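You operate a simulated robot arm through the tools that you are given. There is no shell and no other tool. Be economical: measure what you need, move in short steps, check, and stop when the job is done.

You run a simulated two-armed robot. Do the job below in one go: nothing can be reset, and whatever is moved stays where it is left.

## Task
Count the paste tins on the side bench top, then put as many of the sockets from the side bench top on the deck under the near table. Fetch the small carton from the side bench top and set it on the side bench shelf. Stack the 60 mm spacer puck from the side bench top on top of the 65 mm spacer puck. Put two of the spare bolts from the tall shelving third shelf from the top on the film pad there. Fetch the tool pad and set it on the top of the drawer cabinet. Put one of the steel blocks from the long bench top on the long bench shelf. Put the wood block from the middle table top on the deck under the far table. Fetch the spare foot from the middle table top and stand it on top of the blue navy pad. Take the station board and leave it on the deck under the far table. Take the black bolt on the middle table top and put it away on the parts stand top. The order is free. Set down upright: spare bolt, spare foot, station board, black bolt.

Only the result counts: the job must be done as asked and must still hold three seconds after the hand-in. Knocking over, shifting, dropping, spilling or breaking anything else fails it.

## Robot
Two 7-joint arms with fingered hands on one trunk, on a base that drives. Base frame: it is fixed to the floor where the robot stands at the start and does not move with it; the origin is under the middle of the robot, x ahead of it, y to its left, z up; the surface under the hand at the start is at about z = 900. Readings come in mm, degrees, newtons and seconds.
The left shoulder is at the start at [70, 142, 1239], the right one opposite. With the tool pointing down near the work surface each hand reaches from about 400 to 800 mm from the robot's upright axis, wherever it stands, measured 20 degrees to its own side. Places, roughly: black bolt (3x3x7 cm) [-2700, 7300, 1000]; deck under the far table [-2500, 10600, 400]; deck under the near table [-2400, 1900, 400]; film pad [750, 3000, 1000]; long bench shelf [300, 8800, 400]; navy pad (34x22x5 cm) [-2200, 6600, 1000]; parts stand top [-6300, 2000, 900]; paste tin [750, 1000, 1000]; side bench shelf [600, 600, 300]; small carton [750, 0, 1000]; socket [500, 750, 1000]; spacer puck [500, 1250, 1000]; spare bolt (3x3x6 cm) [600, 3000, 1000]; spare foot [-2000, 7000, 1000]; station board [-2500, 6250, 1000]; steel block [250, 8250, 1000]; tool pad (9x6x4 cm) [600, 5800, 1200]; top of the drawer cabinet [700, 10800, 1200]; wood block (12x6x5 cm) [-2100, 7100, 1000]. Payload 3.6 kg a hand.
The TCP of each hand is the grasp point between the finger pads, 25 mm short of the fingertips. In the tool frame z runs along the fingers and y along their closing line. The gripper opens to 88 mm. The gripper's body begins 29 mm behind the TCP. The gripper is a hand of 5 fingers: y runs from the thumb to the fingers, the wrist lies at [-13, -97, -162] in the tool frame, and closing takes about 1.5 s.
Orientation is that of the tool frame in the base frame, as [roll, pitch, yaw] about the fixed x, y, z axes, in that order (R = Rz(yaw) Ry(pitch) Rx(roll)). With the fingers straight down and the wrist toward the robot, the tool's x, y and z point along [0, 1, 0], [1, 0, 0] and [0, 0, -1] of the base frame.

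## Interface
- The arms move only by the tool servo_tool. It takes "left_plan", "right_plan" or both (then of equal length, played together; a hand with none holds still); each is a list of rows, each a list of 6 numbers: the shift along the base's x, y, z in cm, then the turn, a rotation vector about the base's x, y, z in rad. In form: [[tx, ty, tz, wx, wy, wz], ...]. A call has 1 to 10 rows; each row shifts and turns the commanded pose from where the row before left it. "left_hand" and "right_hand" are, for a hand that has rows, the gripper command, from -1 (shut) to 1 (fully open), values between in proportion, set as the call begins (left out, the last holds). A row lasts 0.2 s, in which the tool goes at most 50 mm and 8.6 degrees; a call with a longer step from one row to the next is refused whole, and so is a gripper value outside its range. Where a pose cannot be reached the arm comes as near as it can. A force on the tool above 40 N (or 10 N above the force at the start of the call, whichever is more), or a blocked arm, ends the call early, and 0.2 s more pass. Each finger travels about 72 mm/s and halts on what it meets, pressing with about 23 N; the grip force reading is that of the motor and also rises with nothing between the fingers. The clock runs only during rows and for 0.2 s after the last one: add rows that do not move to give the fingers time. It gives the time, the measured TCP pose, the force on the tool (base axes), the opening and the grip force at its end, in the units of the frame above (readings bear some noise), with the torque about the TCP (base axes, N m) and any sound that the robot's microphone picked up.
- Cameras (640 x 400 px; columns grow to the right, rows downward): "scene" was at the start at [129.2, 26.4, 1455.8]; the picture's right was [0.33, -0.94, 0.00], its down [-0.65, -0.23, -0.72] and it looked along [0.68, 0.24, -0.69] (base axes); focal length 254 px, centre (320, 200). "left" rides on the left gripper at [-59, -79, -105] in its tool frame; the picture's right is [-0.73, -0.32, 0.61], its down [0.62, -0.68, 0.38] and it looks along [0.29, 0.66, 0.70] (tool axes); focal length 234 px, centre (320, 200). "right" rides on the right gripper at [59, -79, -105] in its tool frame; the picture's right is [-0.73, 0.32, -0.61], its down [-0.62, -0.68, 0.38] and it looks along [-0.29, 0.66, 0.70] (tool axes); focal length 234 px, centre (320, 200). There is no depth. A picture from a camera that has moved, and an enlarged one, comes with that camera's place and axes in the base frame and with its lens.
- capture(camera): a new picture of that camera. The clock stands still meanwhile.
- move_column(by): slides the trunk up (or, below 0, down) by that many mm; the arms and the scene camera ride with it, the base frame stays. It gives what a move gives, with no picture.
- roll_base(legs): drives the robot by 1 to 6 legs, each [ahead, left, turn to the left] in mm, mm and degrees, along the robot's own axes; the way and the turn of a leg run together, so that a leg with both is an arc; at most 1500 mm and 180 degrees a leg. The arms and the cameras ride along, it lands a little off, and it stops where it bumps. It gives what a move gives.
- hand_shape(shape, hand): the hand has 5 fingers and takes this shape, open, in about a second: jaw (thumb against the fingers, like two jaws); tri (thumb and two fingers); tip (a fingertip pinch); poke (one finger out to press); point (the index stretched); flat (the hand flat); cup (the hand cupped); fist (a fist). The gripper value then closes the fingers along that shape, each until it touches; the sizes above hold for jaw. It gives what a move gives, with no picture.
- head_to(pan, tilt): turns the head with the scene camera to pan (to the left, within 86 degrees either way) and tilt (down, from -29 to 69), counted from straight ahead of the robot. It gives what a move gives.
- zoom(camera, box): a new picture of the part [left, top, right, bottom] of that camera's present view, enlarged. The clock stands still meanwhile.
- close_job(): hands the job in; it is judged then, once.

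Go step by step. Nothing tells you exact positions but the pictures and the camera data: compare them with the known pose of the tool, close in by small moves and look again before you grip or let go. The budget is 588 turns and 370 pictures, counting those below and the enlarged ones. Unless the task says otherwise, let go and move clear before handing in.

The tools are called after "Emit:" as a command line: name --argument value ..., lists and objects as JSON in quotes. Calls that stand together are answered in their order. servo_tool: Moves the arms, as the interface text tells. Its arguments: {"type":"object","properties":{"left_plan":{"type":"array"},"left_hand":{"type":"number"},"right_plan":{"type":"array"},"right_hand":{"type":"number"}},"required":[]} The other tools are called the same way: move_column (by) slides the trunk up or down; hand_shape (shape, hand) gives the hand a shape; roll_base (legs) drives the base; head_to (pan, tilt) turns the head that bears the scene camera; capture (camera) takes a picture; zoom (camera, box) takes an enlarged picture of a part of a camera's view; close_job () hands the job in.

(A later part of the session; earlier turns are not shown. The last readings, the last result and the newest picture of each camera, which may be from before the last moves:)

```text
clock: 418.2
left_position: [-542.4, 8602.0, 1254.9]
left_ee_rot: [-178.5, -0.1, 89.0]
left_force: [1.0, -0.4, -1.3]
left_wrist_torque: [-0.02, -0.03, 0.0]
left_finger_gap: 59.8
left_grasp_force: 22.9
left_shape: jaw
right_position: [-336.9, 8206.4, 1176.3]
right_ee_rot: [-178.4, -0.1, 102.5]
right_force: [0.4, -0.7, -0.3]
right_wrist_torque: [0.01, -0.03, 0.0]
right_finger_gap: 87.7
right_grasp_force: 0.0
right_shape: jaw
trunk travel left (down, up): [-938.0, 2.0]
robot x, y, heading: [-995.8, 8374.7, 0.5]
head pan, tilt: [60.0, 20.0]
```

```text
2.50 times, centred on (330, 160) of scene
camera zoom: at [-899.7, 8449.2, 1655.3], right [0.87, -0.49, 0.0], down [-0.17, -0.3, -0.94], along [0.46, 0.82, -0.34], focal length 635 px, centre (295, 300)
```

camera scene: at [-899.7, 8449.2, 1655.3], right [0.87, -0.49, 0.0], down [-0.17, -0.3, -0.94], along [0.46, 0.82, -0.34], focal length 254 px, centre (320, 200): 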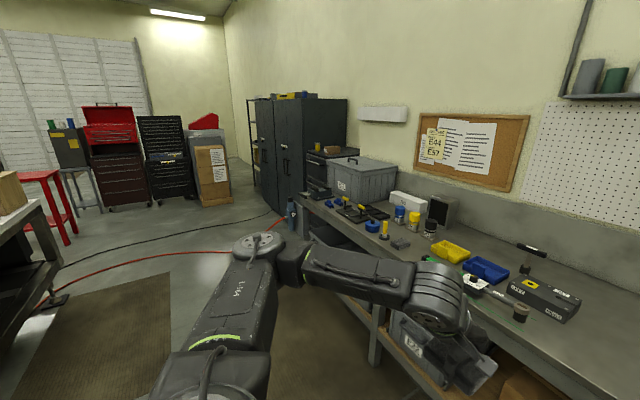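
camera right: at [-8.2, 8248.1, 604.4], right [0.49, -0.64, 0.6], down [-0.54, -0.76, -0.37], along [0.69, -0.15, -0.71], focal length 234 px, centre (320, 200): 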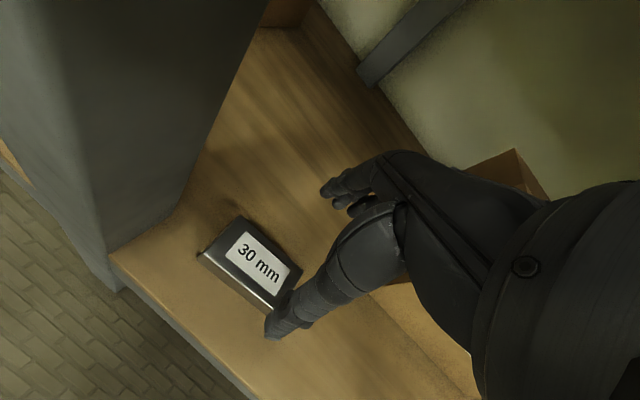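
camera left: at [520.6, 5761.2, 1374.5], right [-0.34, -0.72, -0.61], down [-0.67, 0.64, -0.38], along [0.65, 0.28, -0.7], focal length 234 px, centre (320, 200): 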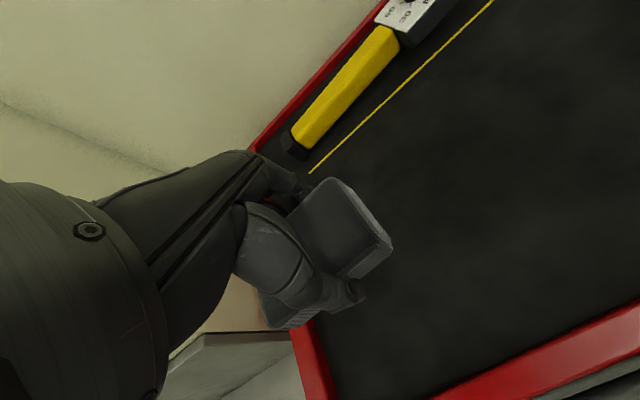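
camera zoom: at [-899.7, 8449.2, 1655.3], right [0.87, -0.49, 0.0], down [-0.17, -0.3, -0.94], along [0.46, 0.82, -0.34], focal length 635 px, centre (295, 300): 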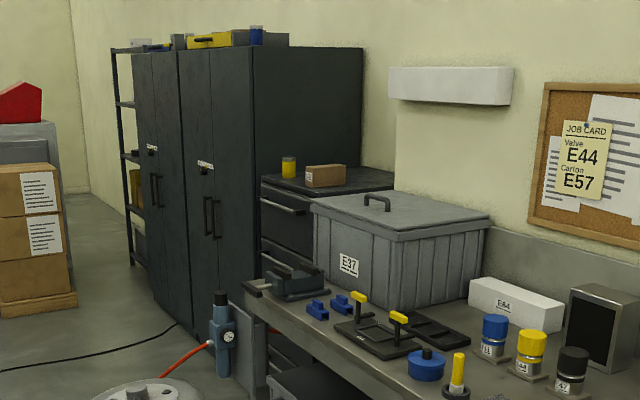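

The drawer cabinet stands past the bench end, with a can and a small box on top. I drive there.

Emit:
roll_base --legs '[[200, 1100, 0], [0, 1110, 0]]'

Emit:
head_to --pan 10 --tilt 22

Emit:
capture --camera "scene"

```text
clock: 422.7
left_position: [-452.4, 9558.1, 1257.3]
left_ee_rot: [-178.4, -0.8, 89.1]
left_force: [0.4, -0.4, 0.2]
left_wrist_torque: [0.01, 0.01, -0.02]
left_finger_gap: 59.7
left_grasp_force: 23.1
left_shape: jaw
right_position: [-244.1, 9165.6, 1173.0]
right_ee_rot: [-178.6, -0.6, 102.7]
right_force: [0.3, -0.9, 0.4]
right_wrist_torque: [0.05, -0.01, -0.01]
right_finger_gap: 87.6
right_grasp_force: 0.0
right_shape: jaw
trunk travel left (down, up): [-938.0, 2.0]
robot x, y, heading: [-904.1, 9336.6, 0.9]
head pan, tilt: [60.0, 20.0]
stopped in leg 1: the robot was blocked; the commanded pose is now the measured one
```

```text
clock: 423.9
left_position: [-453.8, 9564.1, 1255.7]
left_ee_rot: [-178.4, -0.4, 89.3]
left_force: [-0.8, 0.3, -0.5]
left_wrist_torque: [0.01, 0.0, 0.02]
left_finger_gap: 60.1
left_grasp_force: 22.7
left_shape: jaw
right_position: [-245.2, 9171.8, 1174.9]
right_ee_rot: [-178.5, -0.2, 102.8]
right_force: [0.3, 0.2, -0.8]
right_wrist_torque: [0.02, 0.0, -0.01]
right_finger_gap: 87.6
right_grasp_force: 0.0
right_shape: jaw
trunk travel left (down, up): [-938.0, 2.0]
robot x, y, heading: [-905.4, 9336.0, 0.9]
head pan, tilt: [10.0, 22.0]
```

```text
125 pictures are left
camera scene: at [-764.3, 9350.2, 1652.2], right [0.19, -0.98, 0.0], down [-0.37, -0.07, -0.93], along [0.91, 0.18, -0.37], focal length 254 px, centre (320, 200)
```

scene: 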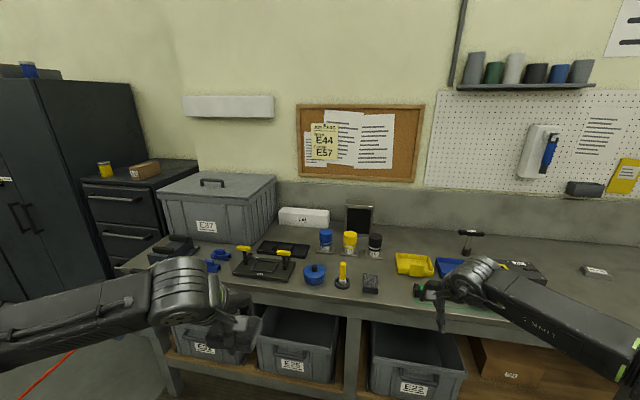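

The drive was blocked; I look to the left and down for the obstacle.

Emit:
head_to --pan 80 --tilt 45

Emit:
capture --camera "scene"

```text
clock: 425.3
left_position: [-454.8, 9567.9, 1255.8]
left_ee_rot: [-178.5, -0.3, 89.5]
left_force: [0.2, -0.5, -0.9]
left_wrist_torque: [0.01, 0.0, -0.03]
left_finger_gap: 59.7
left_grasp_force: 23.0
left_shape: jaw
right_position: [-245.0, 9175.0, 1175.1]
right_ee_rot: [-178.5, -0.2, 102.9]
right_force: [0.3, 0.0, 0.0]
right_wrist_torque: [-0.04, 0.02, 0.03]
right_finger_gap: 87.9
right_grasp_force: 0.0
right_shape: jaw
trunk travel left (down, up): [-938.0, 2.0]
robot x, y, heading: [-907.8, 9332.7, 1.2]
head pan, tilt: [80.0, 45.0]
```

```text
124 pictures are left
camera scene: at [-842.7, 9416.0, 1616.8], right [0.99, -0.16, 0.0], down [-0.11, -0.7, -0.71], along [0.11, 0.7, -0.71], focal length 254 px, centre (320, 200)
```

scene: 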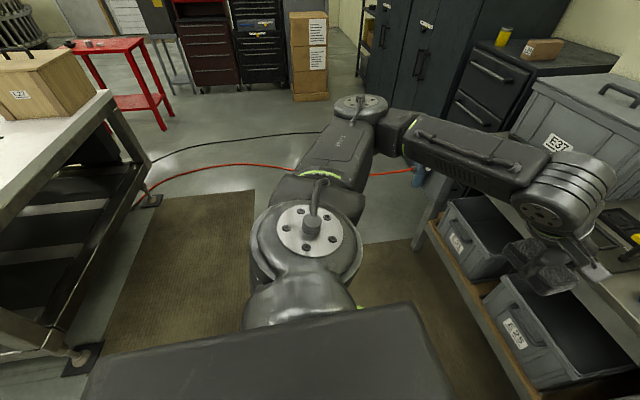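

No visible obstacle nearby, perhaps the mat's edge. I try a short move on.

Emit:
roll_base --legs '[[0, 300, 0]]'

```text
clock: 427.3
left_position: [-457.9, 9866.1, 1256.5]
left_ee_rot: [-178.4, -0.4, 89.3]
left_force: [1.5, -0.2, 0.2]
left_wrist_torque: [0.0, -0.04, 0.01]
left_finger_gap: 59.6
left_grasp_force: 23.1
left_shape: jaw
right_position: [-250.2, 9472.5, 1175.4]
right_ee_rot: [-178.5, -0.3, 102.9]
right_force: [0.2, -0.2, 0.0]
right_wrist_torque: [0.02, -0.02, 0.0]
right_finger_gap: 87.7
right_grasp_force: 0.1
right_shape: jaw
trunk travel left (down, up): [-938.0, 2.0]
robot x, y, heading: [-908.3, 9636.8, 1.0]
head pan, tilt: [80.0, 45.0]
```

Emit:
roll_base --legs '[[0, 940, -0.5]]'

Emit:
head_to --pan 8 --tilt 28

Emit:
capture --camera "scene"

```text
clock: 432.2
left_position: [-461.1, 10784.4, 1256.2]
left_ee_rot: [-178.5, -0.4, 88.2]
left_force: [-0.1, -0.2, -0.5]
left_wrist_torque: [-0.01, 0.01, 0.03]
left_finger_gap: 59.9
left_grasp_force: 23.8
left_shape: jaw
right_position: [-259.5, 10389.0, 1174.4]
right_ee_rot: [-178.5, -0.3, 101.8]
right_force: [0.0, -0.2, 0.0]
right_wrist_torque: [0.0, -0.01, -0.01]
right_finger_gap: 87.7
right_grasp_force: 0.2
right_shape: jaw
trunk travel left (down, up): [-938.0, 2.0]
robot x, y, heading: [-918.6, 10562.6, -0.0]
head pan, tilt: [80.0, 45.0]
```

```text
clock: 433.6
left_position: [-461.4, 10785.4, 1256.7]
left_ee_rot: [-178.4, -0.3, 88.2]
left_force: [-0.4, 0.2, -0.2]
left_wrist_torque: [-0.03, -0.03, 0.04]
left_finger_gap: 59.8
left_grasp_force: 23.3
left_shape: jaw
right_position: [-259.2, 10388.3, 1175.5]
right_ee_rot: [-178.5, -0.3, 101.7]
right_force: [-0.4, -0.3, 0.2]
right_wrist_torque: [0.0, -0.02, -0.02]
right_finger_gap: 87.7
right_grasp_force: 0.1
right_shape: jaw
trunk travel left (down, up): [-938.0, 2.0]
robot x, y, heading: [-920.9, 10565.5, -0.3]
head pan, tilt: [8.0, 28.0]
```

```text
123 pictures are left
camera scene: at [-776.2, 10574.9, 1642.4], right [0.14, -0.99, 0.0], down [-0.47, -0.06, -0.88], along [0.87, 0.12, -0.47], focal length 254 px, centre (320, 200)
```

scene: 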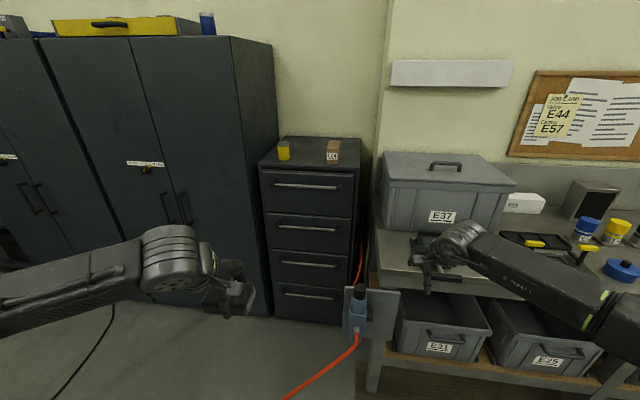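

The cabinet top is at z ≈ 1200, x 367–918, y 10553–11028, with a can left and a box right. I'll put the pad between them at about (440, 10790), keeping clear of the hose on the floor.

Emit:
roll_base --legs '[[640, -20, 0]]'

Emit:
servo_tool --left_plan '[[0, 0, 3, 0, 0, 0], [0, 0, 3, 0, 0, 0], [0, 0, 2, 0, 0, 0], [0, 0, 0, 0, 0, 0]]'

Emit:
head_to --pan 18 --tilt 32

Emit:
capture --camera "scene"

```text
clock: 435.0
left_position: [-441.0, 10835.3, 1258.9]
left_ee_rot: [-178.6, -0.8, 87.3]
left_force: [1.3, 0.0, 1.0]
left_wrist_torque: [0.0, 0.01, -0.01]
left_finger_gap: 59.8
left_grasp_force: 23.2
left_shape: jaw
right_position: [-245.8, 10436.3, 1172.6]
right_ee_rot: [-178.5, -0.7, 100.8]
right_force: [0.1, -0.8, 0.5]
right_wrist_torque: [0.01, 0.0, -0.01]
right_finger_gap: 87.6
right_grasp_force: 0.1
right_shape: jaw
trunk travel left (down, up): [-938.0, 2.0]
robot x, y, heading: [-898.4, 10631.1, -0.7]
head pan, tilt: [8.0, 28.0]
stopped in leg 1: the robot was blocked; the commanded pose is now the measured one
```

```text
clock: 436.0
left_position: [-439.6, 10845.6, 1336.0]
left_ee_rot: [-178.4, -0.5, 87.5]
left_force: [-0.3, 0.0, -0.2]
left_wrist_torque: [-0.02, 0.0, 0.01]
left_finger_gap: 59.6
left_grasp_force: 23.1
left_shape: jaw
right_position: [-243.5, 10443.3, 1174.6]
right_ee_rot: [-178.5, -0.3, 101.0]
right_force: [-0.6, 0.3, -0.6]
right_wrist_torque: [-0.03, 0.02, -0.01]
right_finger_gap: 87.8
right_grasp_force: 0.0
right_shape: jaw
trunk travel left (down, up): [-938.0, 2.0]
robot x, y, heading: [-900.5, 10630.0, -1.0]
head pan, tilt: [8.0, 28.0]
```

```text
clock: 436.7
left_position: [-439.3, 10844.0, 1337.7]
left_ee_rot: [-178.3, -0.5, 87.4]
left_force: [-0.6, 0.8, 0.1]
left_wrist_torque: [-0.04, -0.02, 0.02]
left_finger_gap: 59.7
left_grasp_force: 23.1
left_shape: jaw
right_position: [-244.6, 10443.7, 1175.0]
right_ee_rot: [-178.5, -0.4, 100.9]
right_force: [0.4, -0.4, -0.2]
right_wrist_torque: [-0.03, 0.05, 0.05]
right_finger_gap: 87.4
right_grasp_force: 0.1
right_shape: jaw
trunk travel left (down, up): [-938.0, 2.0]
robot x, y, heading: [-898.8, 10626.9, -1.0]
head pan, tilt: [18.0, 32.0]
```

```text
122 pictures are left
camera scene: at [-763.1, 10655.8, 1636.3], right [0.29, -0.96, 0.0], down [-0.51, -0.16, -0.85], along [0.81, 0.25, -0.53], focal length 254 px, centre (320, 200)
```

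scene: 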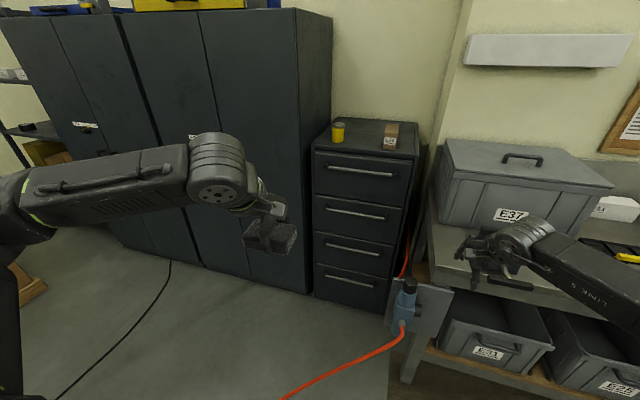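

Emit:
head_to --pan 0 --tilt 66

Emit:
capture --camera "scene"

```text
clock: 437.7
left_position: [-440.3, 10843.4, 1338.1]
left_ee_rot: [-178.4, -0.6, 87.5]
left_force: [0.0, -0.1, -0.9]
left_wrist_torque: [-0.01, 0.01, -0.01]
left_finger_gap: 60.0
left_grasp_force: 23.4
left_shape: jaw
right_position: [-244.3, 10445.2, 1174.7]
right_ee_rot: [-178.5, -0.4, 101.0]
right_force: [1.1, -0.2, 0.6]
right_wrist_torque: [-0.03, 0.0, -0.01]
right_finger_gap: 87.8
right_grasp_force: 0.0
right_shape: jaw
trunk travel left (down, up): [-938.0, 2.0]
robot x, y, heading: [-898.3, 10630.3, -1.1]
head pan, tilt: [0.0, 66.0]
```

```text
121 pictures are left
camera scene: at [-789.7, 10628.5, 1590.8], right [-0.01, -1.0, 0.0], down [-0.91, 0.01, -0.41], along [0.41, -0.01, -0.91], focal length 254 px, centre (320, 200)
```

scene: 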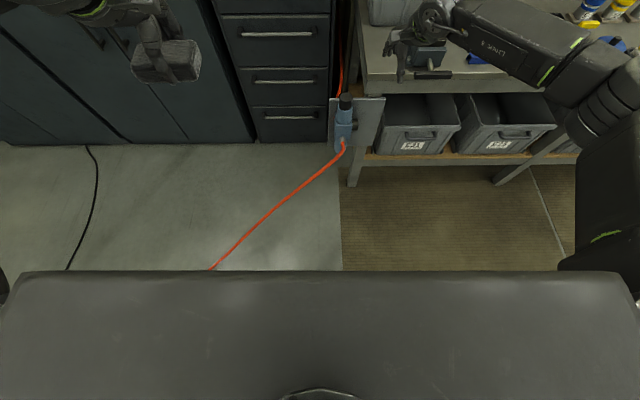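

I straddle the mat's edge, which likely causes the stop. The hose is well to the left. I try going forward again.

Emit:
roll_base --legs '[[300, 0, 0], [310, 0, 0.5]]'

Emit:
head_to --pan 18 --tilt 32

Emit:
capture --camera "scene"

```text
clock: 441.0
left_position: [54.3, 10816.2, 1344.0]
left_ee_rot: [-179.0, -1.0, 87.4]
left_force: [0.0, 0.2, 0.5]
left_wrist_torque: [0.0, -0.01, -0.01]
left_finger_gap: 59.8
left_grasp_force: 23.0
left_shape: jaw
right_position: [247.8, 10427.2, 1174.3]
right_ee_rot: [-178.5, -1.8, 101.8]
right_force: [-22.1, 15.9, 1.0]
right_wrist_torque: [-0.43, -0.56, -0.09]
right_finger_gap: 87.7
right_grasp_force: 0.1
right_shape: jaw
trunk travel left (down, up): [-938.0, 2.0]
robot x, y, heading: [-395.3, 10619.0, -0.5]
head pan, tilt: [0.0, 66.0]
stopped in leg 2: the force on the tool passed its limit at 76 N (the readings are from after the stop); the commanded pose is now the measured one
```

```text
clock: 442.0
left_position: [55.7, 10816.3, 1344.0]
left_ee_rot: [-179.0, -1.0, 87.4]
left_force: [0.1, -0.3, 1.1]
left_wrist_torque: [0.01, 0.0, 0.0]
left_finger_gap: 59.4
left_grasp_force: 23.1
left_shape: jaw
right_position: [249.3, 10426.3, 1174.0]
right_ee_rot: [-178.5, -1.5, 101.6]
right_force: [-24.9, 15.7, -6.5]
right_wrist_torque: [-0.22, -0.41, -0.17]
right_finger_gap: 87.9
right_grasp_force: 0.0
right_shape: jaw
trunk travel left (down, up): [-938.0, 2.0]
robot x, y, heading: [-393.8, 10625.2, -0.8]
head pan, tilt: [18.0, 32.0]
```

```text
120 pictures are left
camera scene: at [-268.1, 10671.0, 1637.7], right [0.3, -0.95, 0.02], down [-0.5, -0.17, -0.85], along [0.81, 0.25, -0.53], focal length 254 px, centre (320, 200)
```

scene: 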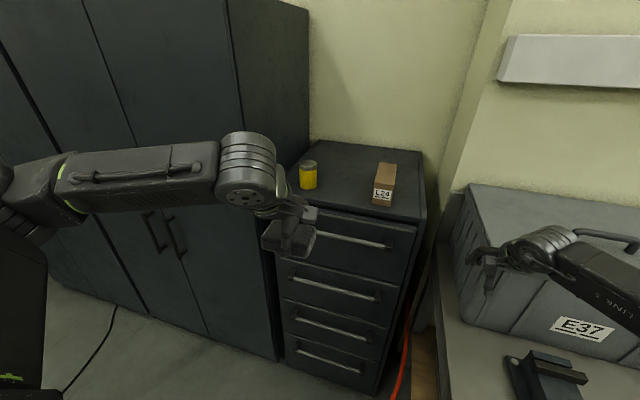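

The right hand touched the large bin. I pull it straight back at once.

Emit:
servo_tool --right_plan '[[-3, 0, 0, 0, 0, 0], [-4, 0, 0, 0, 0, 0], [-4, 0, 2, 0, 0, 0], [-4, 0, 3, 0, 0, 0], [0, 0, 0, 0, 0, 0]]'

Emit:
capture --camera "scene"

```text
clock: 443.2
left_position: [62.6, 10810.7, 1341.7]
left_ee_rot: [-178.8, -1.2, 87.3]
left_force: [-0.2, -0.2, -0.7]
left_wrist_torque: [-0.02, -0.02, -0.01]
left_finger_gap: 59.4
left_grasp_force: 22.8
left_shape: jaw
right_position: [107.4, 10418.3, 1221.7]
right_ee_rot: [-178.3, -1.9, 101.5]
right_force: [0.0, -0.5, 0.0]
right_wrist_torque: [0.0, -0.01, 0.01]
right_finger_gap: 87.7
right_grasp_force: 0.0
right_shape: jaw
trunk travel left (down, up): [-938.0, 2.0]
robot x, y, heading: [-396.1, 10621.8, -0.3]
head pan, tilt: [18.0, 32.0]
```

```text
119 pictures are left
camera scene: at [-258.6, 10664.4, 1637.2], right [0.3, -0.95, 0.01], down [-0.51, -0.17, -0.85], along [0.81, 0.25, -0.53], focal length 254 px, centre (320, 200)
```

scene: 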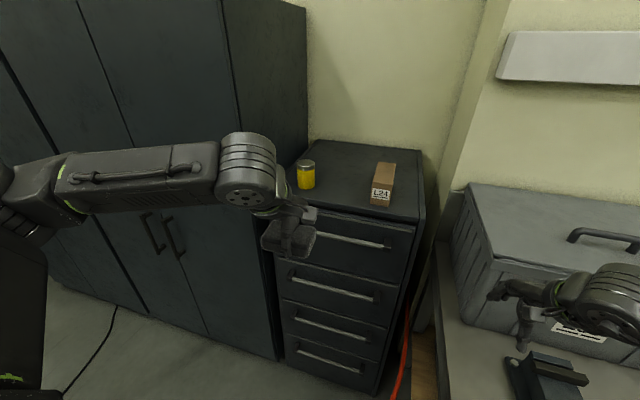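

I retract the right hand further, creep forward, and extend the left hand over the cabinet.

Emit:
servo_tool --right_plan '[[-4, 0, 0, 0, 0, 0], [-4, 0, 0, 0, 0, 0], [0, 0, 0, 0, 0, 0], [0, 0, 0, 0, 0, 0], [0, 0, 0, 0, 0, 0]]' --left_plan '[[4, 0, 0, 0, 0, 0], [4, 0, 0, 0, 0, 0], [4, 0, 0, 0, 0, 0], [4, 0, 0, 0, 0, 0], [0, 0, 0, 0, 0, 0]]'

Emit:
roll_base --legs '[[130, 0, 0]]'

Emit:
servo_tool --left_plan '[[4, 0, 0, 0, 0, 0], [4, 0, 0, 0, 0, 0], [0, 0, 0, 0, 0, 0]]'

Emit:
capture --camera "scene"

Emit:
capture --camera "left"

```text
clock: 444.4
left_position: [222.6, 10813.2, 1341.1]
left_ee_rot: [-178.5, -1.7, 87.7]
left_force: [-0.8, -0.1, -0.9]
left_wrist_torque: [0.01, -0.01, -0.01]
left_finger_gap: 59.6
left_grasp_force: 23.2
left_shape: jaw
right_position: [26.0, 10418.0, 1221.6]
right_ee_rot: [-178.4, -1.8, 101.4]
right_force: [-0.2, -0.3, 0.4]
right_wrist_torque: [0.0, -0.04, 0.0]
right_finger_gap: 87.9
right_grasp_force: 0.0
right_shape: jaw
trunk travel left (down, up): [-938.0, 2.0]
robot x, y, heading: [-398.2, 10620.9, -0.7]
head pan, tilt: [18.0, 32.0]
```

```text
clock: 445.7
left_position: [350.3, 10813.0, 1342.7]
left_ee_rot: [-178.5, -1.6, 87.8]
left_force: [0.4, 0.4, 0.1]
left_wrist_torque: [0.0, 0.03, 0.04]
left_finger_gap: 59.5
left_grasp_force: 23.1
left_shape: jaw
right_position: [156.3, 10419.1, 1222.2]
right_ee_rot: [-178.5, -1.6, 101.7]
right_force: [0.2, -0.6, -1.0]
right_wrist_torque: [-0.01, 0.03, 0.02]
right_finger_gap: 87.7
right_grasp_force: 0.1
right_shape: jaw
trunk travel left (down, up): [-938.0, 2.0]
robot x, y, heading: [-264.4, 10618.6, -0.6]
head pan, tilt: [18.0, 32.0]
```

```text
clock: 446.5
left_position: [433.5, 10800.9, 1342.1]
left_ee_rot: [-178.5, -2.2, 87.7]
left_force: [-0.7, 0.2, -1.2]
left_wrist_torque: [-0.02, -0.01, 0.0]
left_finger_gap: 59.0
left_grasp_force: 23.0
left_shape: jaw
right_position: [159.1, 10408.5, 1219.6]
right_ee_rot: [-178.4, -2.2, 101.6]
right_force: [0.3, 0.5, -0.4]
right_wrist_torque: [-0.01, -0.04, -0.03]
right_finger_gap: 87.8
right_grasp_force: 0.1
right_shape: jaw
trunk travel left (down, up): [-938.0, 2.0]
robot x, y, heading: [-263.1, 10618.5, -0.3]
head pan, tilt: [18.0, 32.0]
```

```text
118 pictures are left
camera scene: at [-127.0, 10664.9, 1637.2], right [0.3, -0.95, 0.01], down [-0.51, -0.17, -0.85], along [0.81, 0.25, -0.53], focal length 254 px, centre (320, 200)
```

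scene: 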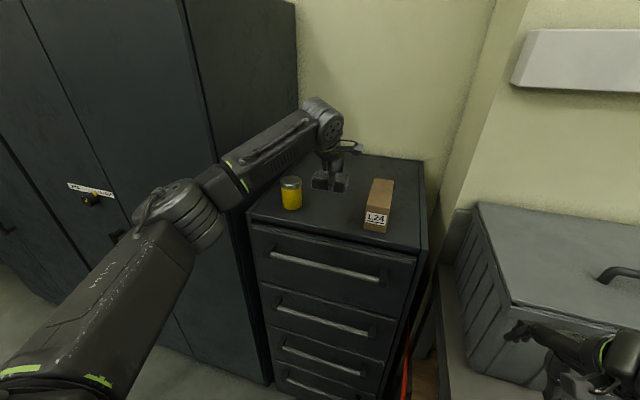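

```text
117 pictures are left
camera left: at [351.5, 10743.1, 1446.5], right [-0.37, -0.69, -0.63], down [-0.67, 0.66, -0.34], along [0.65, 0.29, -0.7], focal length 234 px, centre (320, 200)
```

left: 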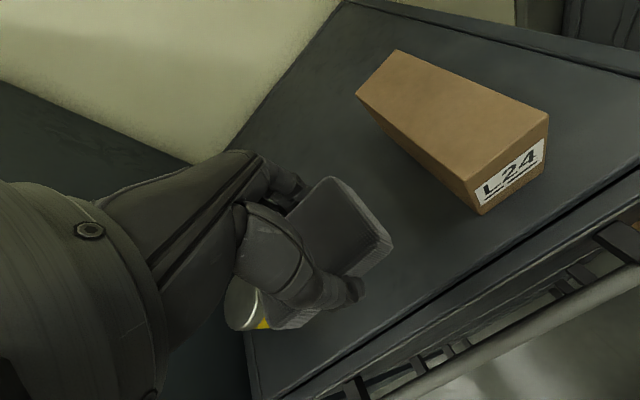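

Emit:
servo_tool --left_plan '[[0.5, 0.3, -3, 0, 0, 0], [0.5, 0, -3, 0, 0, 0], [0, 0, -2.5, 0, 0, 0], [0, 0, 0, 0, 0, 0]]'

Emit:
zoom --camera "scene" --box '[250, 140, 430, 260]'

```text
clock: 447.5
left_position: [443.9, 10805.6, 1257.4]
left_ee_rot: [-178.5, -2.1, 87.7]
left_force: [0.4, -1.2, -0.2]
left_wrist_torque: [0.02, 0.0, 0.01]
left_finger_gap: 59.3
left_grasp_force: 23.4
left_shape: jaw
right_position: [159.1, 10407.5, 1220.5]
right_ee_rot: [-178.4, -2.3, 101.6]
right_force: [0.2, -0.6, -0.4]
right_wrist_torque: [0.01, -0.02, -0.04]
right_finger_gap: 87.7
right_grasp_force: 0.1
right_shape: jaw
trunk travel left (down, up): [-938.0, 2.0]
robot x, y, heading: [-261.0, 10615.6, -0.4]
head pan, tilt: [18.0, 32.0]
```

```text
3.33 times, centred on (340, 200) of scene
camera zoom: at [-127.2, 10664.0, 1637.3], right [0.3, -0.95, 0.01], down [-0.51, -0.17, -0.85], along [0.81, 0.25, -0.53], focal length 846 px, centre (253, 200)
```

zoom: 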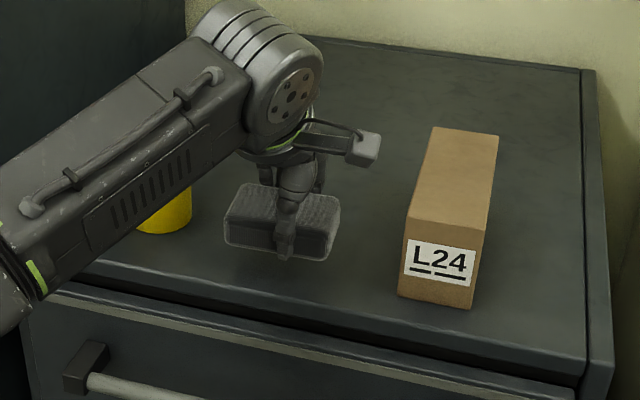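

Emit:
servo_tool --left_plan '[[0, 0, -1, 0, 0, 0], [0, 0, -0.6, 0, 0, 0], [0, 0, -0.4, 0, 0, 0], [0, 0, 0, 0, 0, 0]]'

Emit:
servo_tool --left_plan '[[0, 0, -0.4, 0, 0, 0], [0, 0, -0.3, 0, 0, 0], [0, 0, -0.3, 0, 0, 0], [0, 0, 0, 0, 0, 0]]'

```text
clock: 448.5
left_position: [443.1, 10803.8, 1237.4]
left_ee_rot: [-178.6, -2.2, 87.8]
left_force: [0.2, 0.0, -0.4]
left_wrist_torque: [-0.01, 0.04, -0.02]
left_finger_gap: 59.4
left_grasp_force: 23.0
left_shape: jaw
right_position: [159.4, 10406.7, 1219.0]
right_ee_rot: [-178.4, -2.2, 101.5]
right_force: [-0.7, -0.5, -0.2]
right_wrist_torque: [0.0, 0.01, 0.03]
right_finger_gap: 87.7
right_grasp_force: 0.1
right_shape: jaw
trunk travel left (down, up): [-938.0, 2.0]
robot x, y, heading: [-262.7, 10619.8, -0.5]
head pan, tilt: [18.0, 32.0]
```

```text
clock: 449.5
left_position: [443.1, 10803.9, 1229.2]
left_ee_rot: [-178.7, -2.2, 87.8]
left_force: [2.9, -0.2, 8.7]
left_wrist_torque: [-0.02, 0.21, 0.02]
left_finger_gap: 59.1
left_grasp_force: 23.3
left_shape: jaw
right_position: [158.6, 10406.8, 1219.6]
right_ee_rot: [-178.5, -2.2, 101.5]
right_force: [-0.2, -0.6, 0.6]
right_wrist_torque: [-0.01, 0.01, 0.0]
right_finger_gap: 87.6
right_grasp_force: 0.1
right_shape: jaw
trunk travel left (down, up): [-938.0, 2.0]
robot x, y, heading: [-266.2, 10622.4, -0.8]
head pan, tilt: [18.0, 32.0]
```

Contact at the cabinet top. Release and rise.

Emit:
servo_tool --left_plan '[[0, 0, 0, 0, 0, 0], [0, 0, 0, 0, 0, 0], [0, 0, 0, 0, 0, 0], [0, 0, 0, 0, 0, 0], [0, 0, 1, 0, 0, 0], [0, 0, 3, 0, 0, 0], [0, 0, 4, 0, 0, 0], [0, 0, 4, 0, 0, 0]]' --left_hand 1

Emit:
servo_tool --left_plan '[[-4.5, 0, 0, 0, 0, 0], [-4.5, 0, 0, 0, 0, 0], [-4.5, 0, 0, 0, 0, 0], [-4.5, 0, 0, 0, 0, 0], [-4.5, 0, 0, 0, 0, 0]]'

Emit:
zoom --camera "scene" --box '[230, 130, 450, 270]'

```text
clock: 451.3
left_position: [443.5, 10802.0, 1347.0]
left_ee_rot: [-178.5, -2.2, 87.7]
left_force: [-0.6, -0.4, -0.1]
left_wrist_torque: [0.01, 0.01, 0.0]
left_finger_gap: 87.7
left_grasp_force: 0.1
left_shape: jaw
right_position: [158.5, 10407.2, 1220.1]
right_ee_rot: [-178.7, -2.3, 101.4]
right_force: [-0.9, 0.4, -0.8]
right_wrist_torque: [-0.02, -0.03, 0.0]
right_finger_gap: 87.9
right_grasp_force: 0.1
right_shape: jaw
trunk travel left (down, up): [-938.0, 2.0]
robot x, y, heading: [-260.7, 10621.3, -0.5]
head pan, tilt: [18.0, 32.0]
```

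```text
clock: 452.5
left_position: [216.0, 10802.0, 1346.1]
left_ee_rot: [-178.6, -2.1, 87.7]
left_force: [-0.2, 0.1, 0.6]
left_wrist_torque: [0.02, -0.03, -0.02]
left_finger_gap: 87.8
left_grasp_force: 0.0
left_shape: jaw
right_position: [156.1, 10408.3, 1219.8]
right_ee_rot: [-178.6, -2.2, 101.6]
right_force: [-0.6, 0.1, 0.7]
right_wrist_torque: [-0.01, 0.02, -0.01]
right_finger_gap: 87.8
right_grasp_force: 0.0
right_shape: jaw
trunk travel left (down, up): [-938.0, 2.0]
robot x, y, heading: [-264.5, 10621.6, -0.6]
head pan, tilt: [18.0, 32.0]
```

```text
2.86 times, centred on (340, 200) of scene
camera zoom: at [-130.3, 10664.8, 1637.5], right [0.3, -0.95, 0.01], down [-0.5, -0.17, -0.85], along [0.81, 0.25, -0.53], focal length 725 px, centre (263, 200)
```

zoom: 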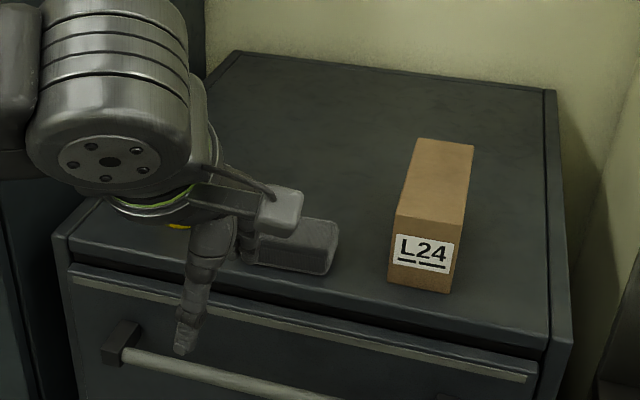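

The tool pad is on the cabinet. Now to the middle table: I back off and drive down the aisle.

Emit:
roll_base --legs '[[-680, 0, 0.5]]'

Emit:
roll_base --legs '[[0, -1400, 0], [0, -1400, 0], [0, -700, 0]]'

```text
clock: 456.2
left_position: [-445.0, 10802.7, 1345.1]
left_ee_rot: [-178.4, -2.4, 87.6]
left_force: [0.9, -1.0, 0.1]
left_wrist_torque: [0.03, 0.0, 0.01]
left_finger_gap: 87.6
left_grasp_force: 0.1
left_shape: jaw
right_position: [-507.1, 10408.9, 1216.6]
right_ee_rot: [-178.5, -2.6, 101.4]
right_force: [-0.5, -0.7, -0.1]
right_wrist_torque: [0.0, 0.02, 0.04]
right_finger_gap: 87.9
right_grasp_force: 0.1
right_shape: jaw
trunk travel left (down, up): [-938.0, 2.0]
robot x, y, heading: [-926.9, 10632.9, -0.7]
head pan, tilt: [18.0, 32.0]
```

```text
clock: 473.2
left_position: [-491.9, 7303.0, 1345.9]
left_ee_rot: [-178.4, -2.1, 87.6]
left_force: [-0.2, -0.2, 0.5]
left_wrist_torque: [-0.01, -0.03, 0.02]
left_finger_gap: 87.7
left_grasp_force: 0.0
left_shape: jaw
right_position: [-553.0, 6908.4, 1218.9]
right_ee_rot: [-178.3, -2.4, 101.4]
right_force: [0.3, -0.5, -0.9]
right_wrist_torque: [0.02, 0.02, 0.02]
right_finger_gap: 87.8
right_grasp_force: 0.0
right_shape: jaw
trunk travel left (down, up): [-938.0, 2.0]
robot x, y, heading: [-976.4, 7121.8, -0.4]
head pan, tilt: [18.0, 32.0]
```

Emit:
roll_base --legs '[[0, 0, 90], [0, 0, 90]]'

Emit:
move_column --by -130

Emit:
head_to --pan 0 --tilt 28

Emit:
capture --camera "scene"

```text
clock: 481.2
left_position: [-1448.4, 6949.4, 1350.5]
left_ee_rot: [-179.3, -2.2, -93.1]
left_force: [0.4, -0.8, 0.5]
left_wrist_torque: [0.0, 0.01, -0.01]
left_finger_gap: 87.8
left_grasp_force: 0.0
left_shape: jaw
right_position: [-1383.2, 7342.7, 1223.4]
right_ee_rot: [-179.2, -2.1, -79.2]
right_force: [0.6, 0.6, 0.0]
right_wrist_torque: [-0.02, 0.0, 0.04]
right_finger_gap: 88.2
right_grasp_force: 0.1
right_shape: jaw
trunk travel left (down, up): [-938.0, 2.0]
robot x, y, heading: [-979.8, 7126.4, 178.5]
head pan, tilt: [18.0, 32.0]
```

```text
clock: 482.8
left_position: [-1463.2, 6951.2, 1214.9]
left_ee_rot: [-178.5, -2.3, -93.2]
left_force: [1.1, 0.0, 0.0]
left_wrist_torque: [0.0, 0.0, 0.03]
left_finger_gap: 87.9
left_grasp_force: 0.0
left_shape: jaw
right_position: [-1396.3, 7345.4, 1087.5]
right_ee_rot: [-178.5, -2.3, -79.3]
right_force: [0.6, 0.0, -0.8]
right_wrist_torque: [-0.01, 0.01, -0.01]
right_finger_gap: 87.7
right_grasp_force: 0.0
right_shape: jaw
trunk travel left (down, up): [-808.0, 132.0]
robot x, y, heading: [-977.2, 7124.4, 178.4]
head pan, tilt: [18.0, 32.0]
```

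```text
clock: 483.6
left_position: [-1462.0, 6950.5, 1216.5]
left_ee_rot: [-178.6, -2.3, -93.2]
left_force: [-0.8, 0.6, 0.5]
left_wrist_torque: [-0.01, 0.02, 0.01]
left_finger_gap: 88.0
left_grasp_force: 0.1
left_shape: jaw
right_position: [-1396.1, 7345.1, 1087.9]
right_ee_rot: [-178.5, -2.3, -79.2]
right_force: [1.4, 0.6, -0.4]
right_wrist_torque: [0.02, -0.01, -0.02]
right_finger_gap: 88.4
right_grasp_force: 0.1
right_shape: jaw
trunk travel left (down, up): [-808.0, 132.0]
robot x, y, heading: [-976.7, 7126.2, 178.7]
head pan, tilt: [0.0, 28.0]
```

```text
114 pictures are left
camera scene: at [-1102.8, 7124.7, 1515.4], right [0.02, 1.0, 0.0], down [0.46, -0.01, -0.89], along [-0.89, 0.02, -0.46], focal length 254 px, centre (320, 200)
```

scene: 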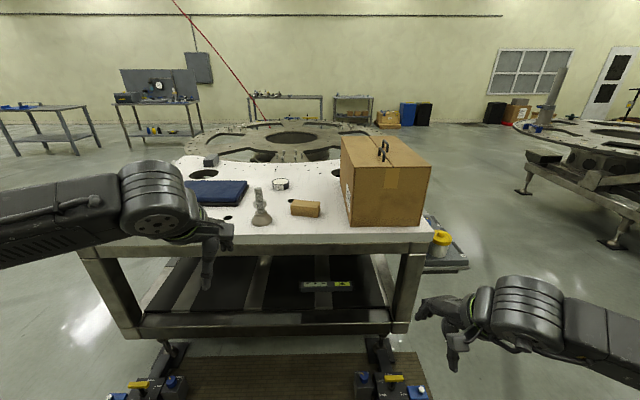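

Emit:
zoom --camera "scene" --box '[170, 130, 370, 240]'

```text
3.20 times, centred on (270, 185) of scene
camera zoom: at [-1102.8, 7124.7, 1515.4], right [0.02, 1.0, 0.0], down [0.46, -0.01, -0.89], along [-0.89, 0.02, -0.46], focal length 812 px, centre (480, 248)
```

zoom: 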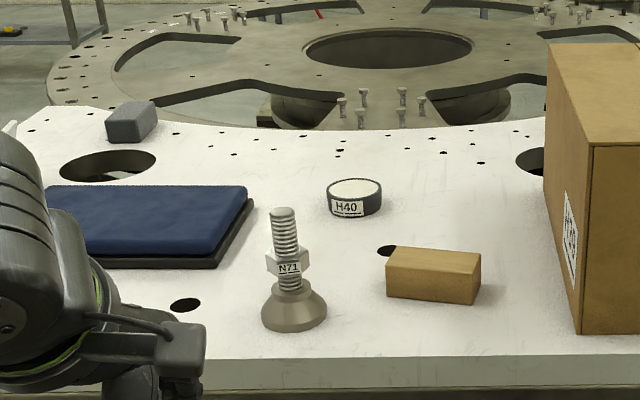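

I see the spare foot near (-2108, 6877), the wood block near (-2174, 7072), and the navy pad near (-2290, 6620). I drive up to the table edge so both hands reach their objects.

Emit:
roll_base --legs '[[300, 270, 1], [365, 0, 0]]'

Emit:
head_to --pan 0 --tilt 38

Emit:
capture --camera "scene"

Emit:
capture --camera "right"

Emit:
capture --camera "left"

```text
clock: 488.0
left_position: [-2120.8, 6671.1, 1216.0]
left_ee_rot: [-178.7, -2.3, -91.5]
left_force: [0.0, -0.3, 0.0]
left_wrist_torque: [-0.01, 0.0, -0.03]
left_finger_gap: 87.9
left_grasp_force: 0.2
left_shape: jaw
right_position: [-2064.7, 7067.8, 1087.9]
right_ee_rot: [-178.5, -2.4, -77.8]
right_force: [0.4, -1.1, -1.1]
right_wrist_torque: [0.02, -0.02, 0.01]
right_finger_gap: 88.0
right_grasp_force: 0.2
right_shape: jaw
trunk travel left (down, up): [-808.0, 132.0]
robot x, y, heading: [-1643.6, 6857.3, -179.8]
head pan, tilt: [0.0, 28.0]
```

```text
clock: 488.7
left_position: [-2121.3, 6672.1, 1213.3]
left_ee_rot: [-178.6, -2.3, -91.5]
left_force: [0.8, 0.3, 0.0]
left_wrist_torque: [0.03, 0.03, 0.05]
left_finger_gap: 87.8
left_grasp_force: 0.0
left_shape: jaw
right_position: [-2066.5, 7067.7, 1086.3]
right_ee_rot: [-178.4, -2.3, -77.7]
right_force: [0.5, -0.4, -0.2]
right_wrist_torque: [0.05, 0.0, 0.02]
right_finger_gap: 88.0
right_grasp_force: 0.1
right_shape: jaw
trunk travel left (down, up): [-808.0, 132.0]
robot x, y, heading: [-1640.8, 6852.7, -179.7]
head pan, tilt: [0.0, 38.0]
```

```text
112 pictures are left
camera scene: at [-1776.7, 6855.5, 1499.9], right [0.0, 1.0, 0.0], down [0.62, 0.0, -0.79], along [-0.79, 0.0, -0.62], focal length 254 px, centre (320, 200)
```

scene: 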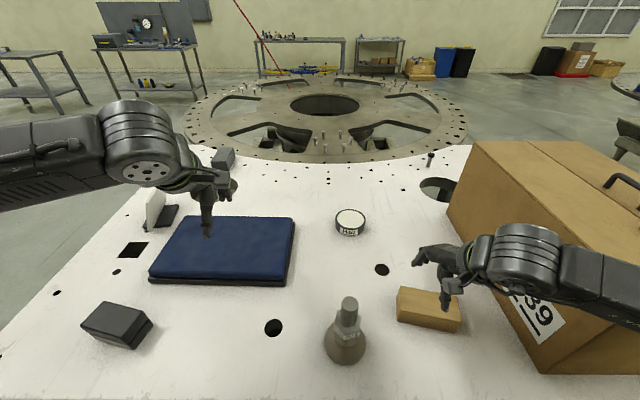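

```text
111 pictures are left
camera right: at [-1980.5, 7030.7, 1195.6], right [-0.49, 0.66, 0.57], down [0.55, 0.74, -0.39], along [-0.68, 0.12, -0.72], focal length 234 px, centre (320, 200)
```

right: 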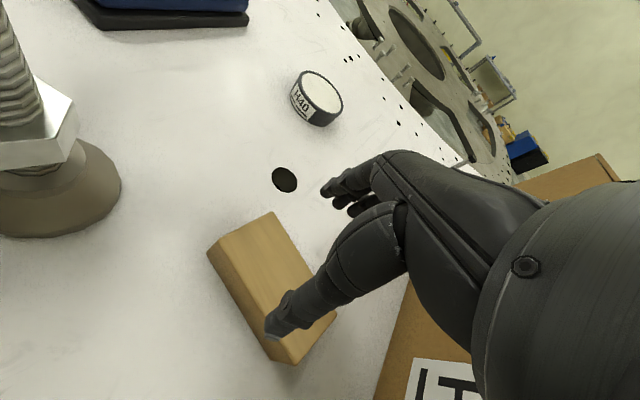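

```text
110 pictures are left
camera left: at [-2047.0, 6734.8, 1318.9], right [0.36, 0.69, -0.63], down [0.67, -0.66, -0.34], along [-0.65, -0.3, -0.7], focal length 234 px, centre (320, 200)
```

left: 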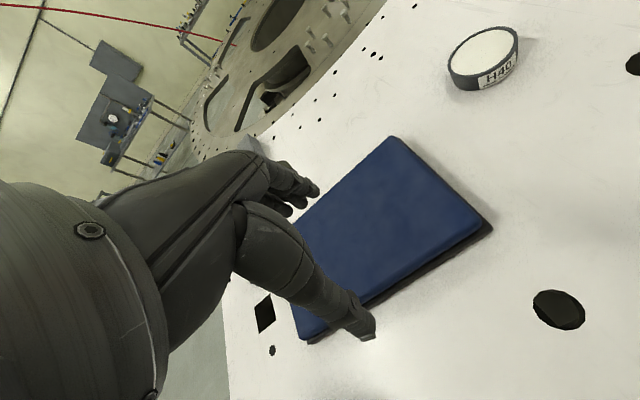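

The foot is near (-2027, 6911), about 165 mm tall. It's too close to the robot for a vertical grip, so I back up a little, move the right hand aside and bring the left over the stud.

Emit:
roll_base --legs '[[-100, 0, 0]]'

Emit:
servo_tool --left_plan '[[0, 4, 0, 0, 0, 0], [0, 4, 0, 0, 0, 0], [0, 4, 0, 0, 0, 0], [0, 4, -2, 0, 0, 0], [0, 4, -3, 0, 0, 0], [0, 3.8, -3, 0, 0, 0], [0, 0, 0, 0, 0, 0]]' --right_plan '[[0, 2, 1, 0, 0, 0], [0, 2, 1, 0, 0, 0], [0, 2, 1, 0, 0, 0], [0, 2, 1, 0, 0, 0], [0, 2, 0, 0, 0, 0], [0, 0, 0, 0, 0, 0], [0, 0, 0, 0, 0, 0]]' --left_hand 0.5

Emit:
capture --camera "left"

Emit:
capture --camera "scene"

```text
clock: 489.9
left_position: [-2024.9, 6673.1, 1211.5]
left_ee_rot: [-178.4, -2.3, -91.7]
left_force: [-0.5, 0.1, -0.8]
left_wrist_torque: [0.0, -0.01, 0.0]
left_finger_gap: 87.9
left_grasp_force: 0.1
left_shape: jaw
right_position: [-1968.2, 7068.7, 1085.0]
right_ee_rot: [-178.4, -2.2, -77.9]
right_force: [-0.1, 0.8, -0.2]
right_wrist_torque: [-0.01, 0.03, 0.02]
right_finger_gap: 88.0
right_grasp_force: 0.0
right_shape: jaw
trunk travel left (down, up): [-808.0, 132.0]
robot x, y, heading: [-1541.4, 6860.0, -180.0]
head pan, tilt: [0.0, 38.0]
```

```text
clock: 491.5
left_position: [-2021.0, 6909.3, 1131.5]
left_ee_rot: [-178.5, -2.2, -91.7]
left_force: [0.0, 0.3, 1.0]
left_wrist_torque: [0.01, -0.03, -0.02]
left_finger_gap: 66.4
left_grasp_force: 0.0
left_shape: jaw
right_position: [-1967.8, 7167.6, 1123.6]
right_ee_rot: [-178.3, -2.4, -77.9]
right_force: [0.5, -0.3, -0.5]
right_wrist_torque: [0.0, 0.0, 0.0]
right_finger_gap: 88.0
right_grasp_force: 0.1
right_shape: jaw
trunk travel left (down, up): [-808.0, 132.0]
robot x, y, heading: [-1539.8, 6856.0, -179.9]
head pan, tilt: [0.0, 38.0]
```

```text
109 pictures are left
camera left: at [-1946.3, 6971.5, 1236.6], right [0.36, 0.69, -0.63], down [0.67, -0.66, -0.34], along [-0.65, -0.3, -0.7], focal length 234 px, centre (320, 200)
```

left: 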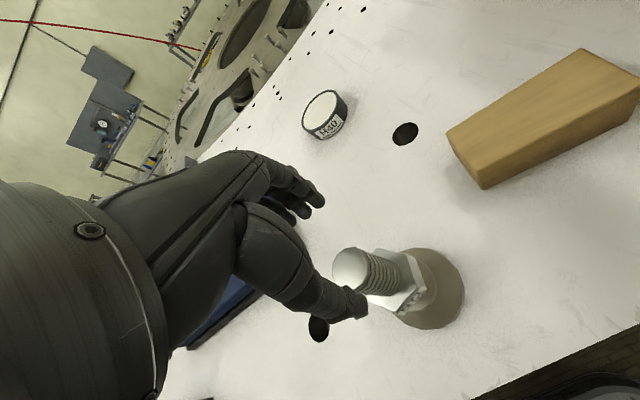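

```text
108 pictures are left
camera scene: at [-1676.6, 6854.9, 1499.9], right [0.0, 1.0, 0.0], down [0.62, 0.0, -0.79], along [-0.79, 0.0, -0.62], focal length 254 px, centre (320, 200)
```

scene: 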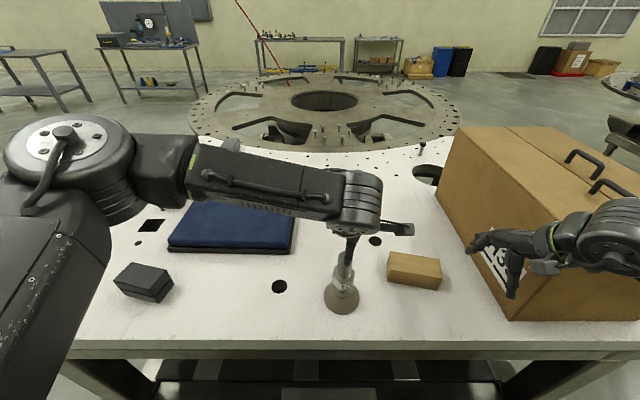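

Emit:
servo_tool --left_plan '[[0.5, -0.2, -2.5, 0, 0, 0], [0, 0, 0, 0, 0, 0]]'

Emit:
zoom --camera "scene" --box '[290, 200, 410, 320]'

Emit:
capture --camera "left"

```text
clock: 492.1
left_position: [-2015.4, 6907.4, 1106.2]
left_ee_rot: [-178.6, -2.3, -91.8]
left_force: [-0.9, 0.3, 0.1]
left_wrist_torque: [0.02, 0.01, -0.04]
left_finger_gap: 66.2
left_grasp_force: 0.1
left_shape: jaw
right_position: [-1967.9, 7168.7, 1123.5]
right_ee_rot: [-178.5, -2.4, -77.9]
right_force: [0.1, -0.4, 0.1]
right_wrist_torque: [-0.05, 0.02, -0.04]
right_finger_gap: 87.8
right_grasp_force: 0.1
right_shape: jaw
trunk travel left (down, up): [-808.0, 132.0]
robot x, y, heading: [-1538.8, 6858.2, -179.8]
head pan, tilt: [0.0, 38.0]
```

```text
3.33 times, centred on (350, 260) of scene
camera zoom: at [-1676.5, 6855.7, 1499.9], right [0.0, 1.0, 0.0], down [0.62, 0.0, -0.79], along [-0.79, 0.0, -0.62], focal length 846 px, centre (220, 0)
```

zoom: 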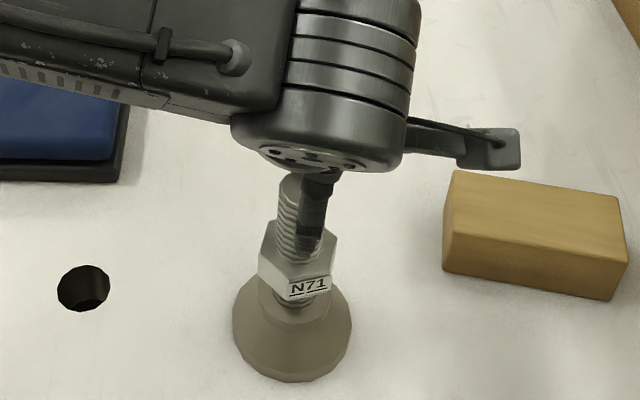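

```text
106 pictures are left
camera left: at [-1940.5, 6970.0, 1211.5], right [0.36, 0.69, -0.63], down [0.67, -0.66, -0.34], along [-0.65, -0.3, -0.7], focal length 234 px, centre (320, 200)
```

left: 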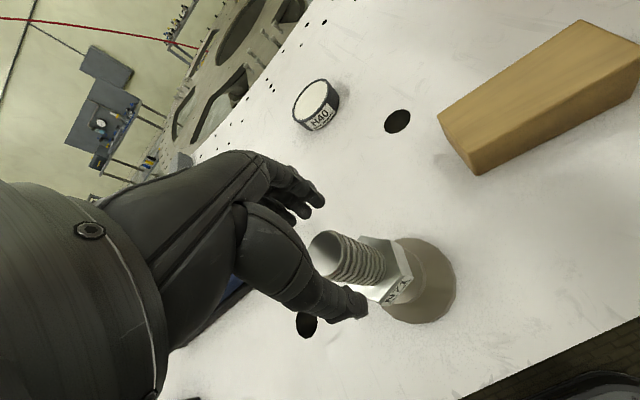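

Aligned; the stud top is at about z = 1090. Down 4 cm and close.

Emit:
servo_tool --left_plan '[[-0.1, 0, -2, 0, 0, 0], [0, 0, -2, 0, 0, 0], [0, 0, 0, 0, 0, 0]]'

Emit:
servo_tool --left_plan '[[0, 0, 0, 0, 0, 0], [0, 0, 0, 0, 0, 0], [0, 0, 0, 0, 0, 0], [0, 0, 0, 0, 0, 0], [0, 0, 0, 0, 0, 0], [0, 0, 0, 0, 0, 0], [0, 0, 0, 0, 0, 0]]' --left_hand -1

Emit:
servo_tool --left_plan '[[0, 0, 1, 0, 0, 0], [0, 0, 3, 0, 0, 0], [0, 0, 3, 0, 0, 0], [0, 0, 3, 0, 0, 0], [0, 0, 0, 0, 0, 0]]'

Emit:
capture --camera "scene"

```text
clock: 492.9
left_position: [-2018.3, 6907.9, 1066.3]
left_ee_rot: [-178.4, -2.3, -91.7]
left_force: [0.2, 0.0, 1.7]
left_wrist_torque: [-0.04, 0.01, 0.04]
left_finger_gap: 65.9
left_grasp_force: 0.0
left_shape: jaw
right_position: [-1967.4, 7168.4, 1124.8]
right_ee_rot: [-178.5, -2.3, -78.0]
right_force: [0.3, -0.1, 0.5]
right_wrist_torque: [0.0, -0.01, -0.03]
right_finger_gap: 87.9
right_grasp_force: 0.1
right_shape: jaw
trunk travel left (down, up): [-808.0, 132.0]
robot x, y, heading: [-1540.8, 6858.0, -180.1]
head pan, tilt: [0.0, 38.0]
```

```text
clock: 494.5
left_position: [-2018.3, 6908.8, 1068.4]
left_ee_rot: [-178.7, -2.2, -91.6]
left_force: [-7.3, 1.0, 23.7]
left_wrist_torque: [0.06, 0.61, 0.03]
left_finger_gap: 29.5
left_grasp_force: 22.6
left_shape: jaw
right_position: [-1965.4, 7168.3, 1124.4]
right_ee_rot: [-178.4, -2.3, -77.9]
right_force: [0.6, -0.8, 0.6]
right_wrist_torque: [-0.02, -0.02, 0.02]
right_finger_gap: 88.1
right_grasp_force: 0.1
right_shape: jaw
trunk travel left (down, up): [-808.0, 132.0]
robot x, y, heading: [-1543.7, 6859.6, -180.1]
head pan, tilt: [0.0, 38.0]
```

```text
clock: 495.7
left_position: [-2020.1, 6909.2, 1169.0]
left_ee_rot: [-178.4, -2.2, -91.8]
left_force: [-0.1, 1.2, -12.3]
left_wrist_torque: [-0.01, 0.14, 0.01]
left_finger_gap: 22.5
left_grasp_force: 23.1
left_shape: jaw
right_position: [-1968.1, 7167.7, 1122.9]
right_ee_rot: [-178.4, -2.5, -77.9]
right_force: [0.1, 0.3, -0.6]
right_wrist_torque: [0.0, -0.02, -0.03]
right_finger_gap: 88.0
right_grasp_force: 0.1
right_shape: jaw
trunk travel left (down, up): [-808.0, 132.0]
robot x, y, heading: [-1539.9, 6852.9, -179.7]
head pan, tilt: [0.0, 38.0]
```

```text
105 pictures are left
camera scene: at [-1678.5, 6856.1, 1499.7], right [0.0, 1.0, 0.0], down [0.62, 0.0, -0.79], along [-0.79, 0.0, -0.62], focal length 254 px, centre (320, 200)
```

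scene: 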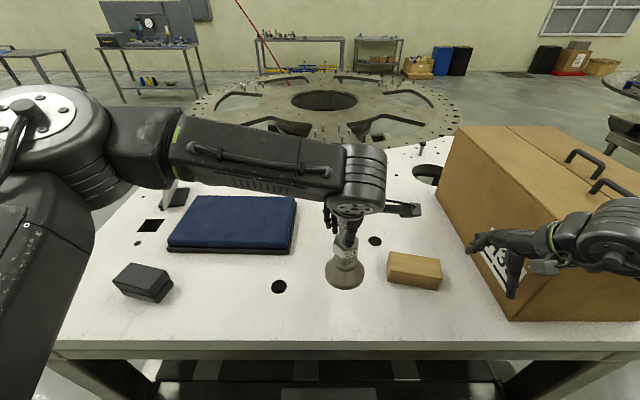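

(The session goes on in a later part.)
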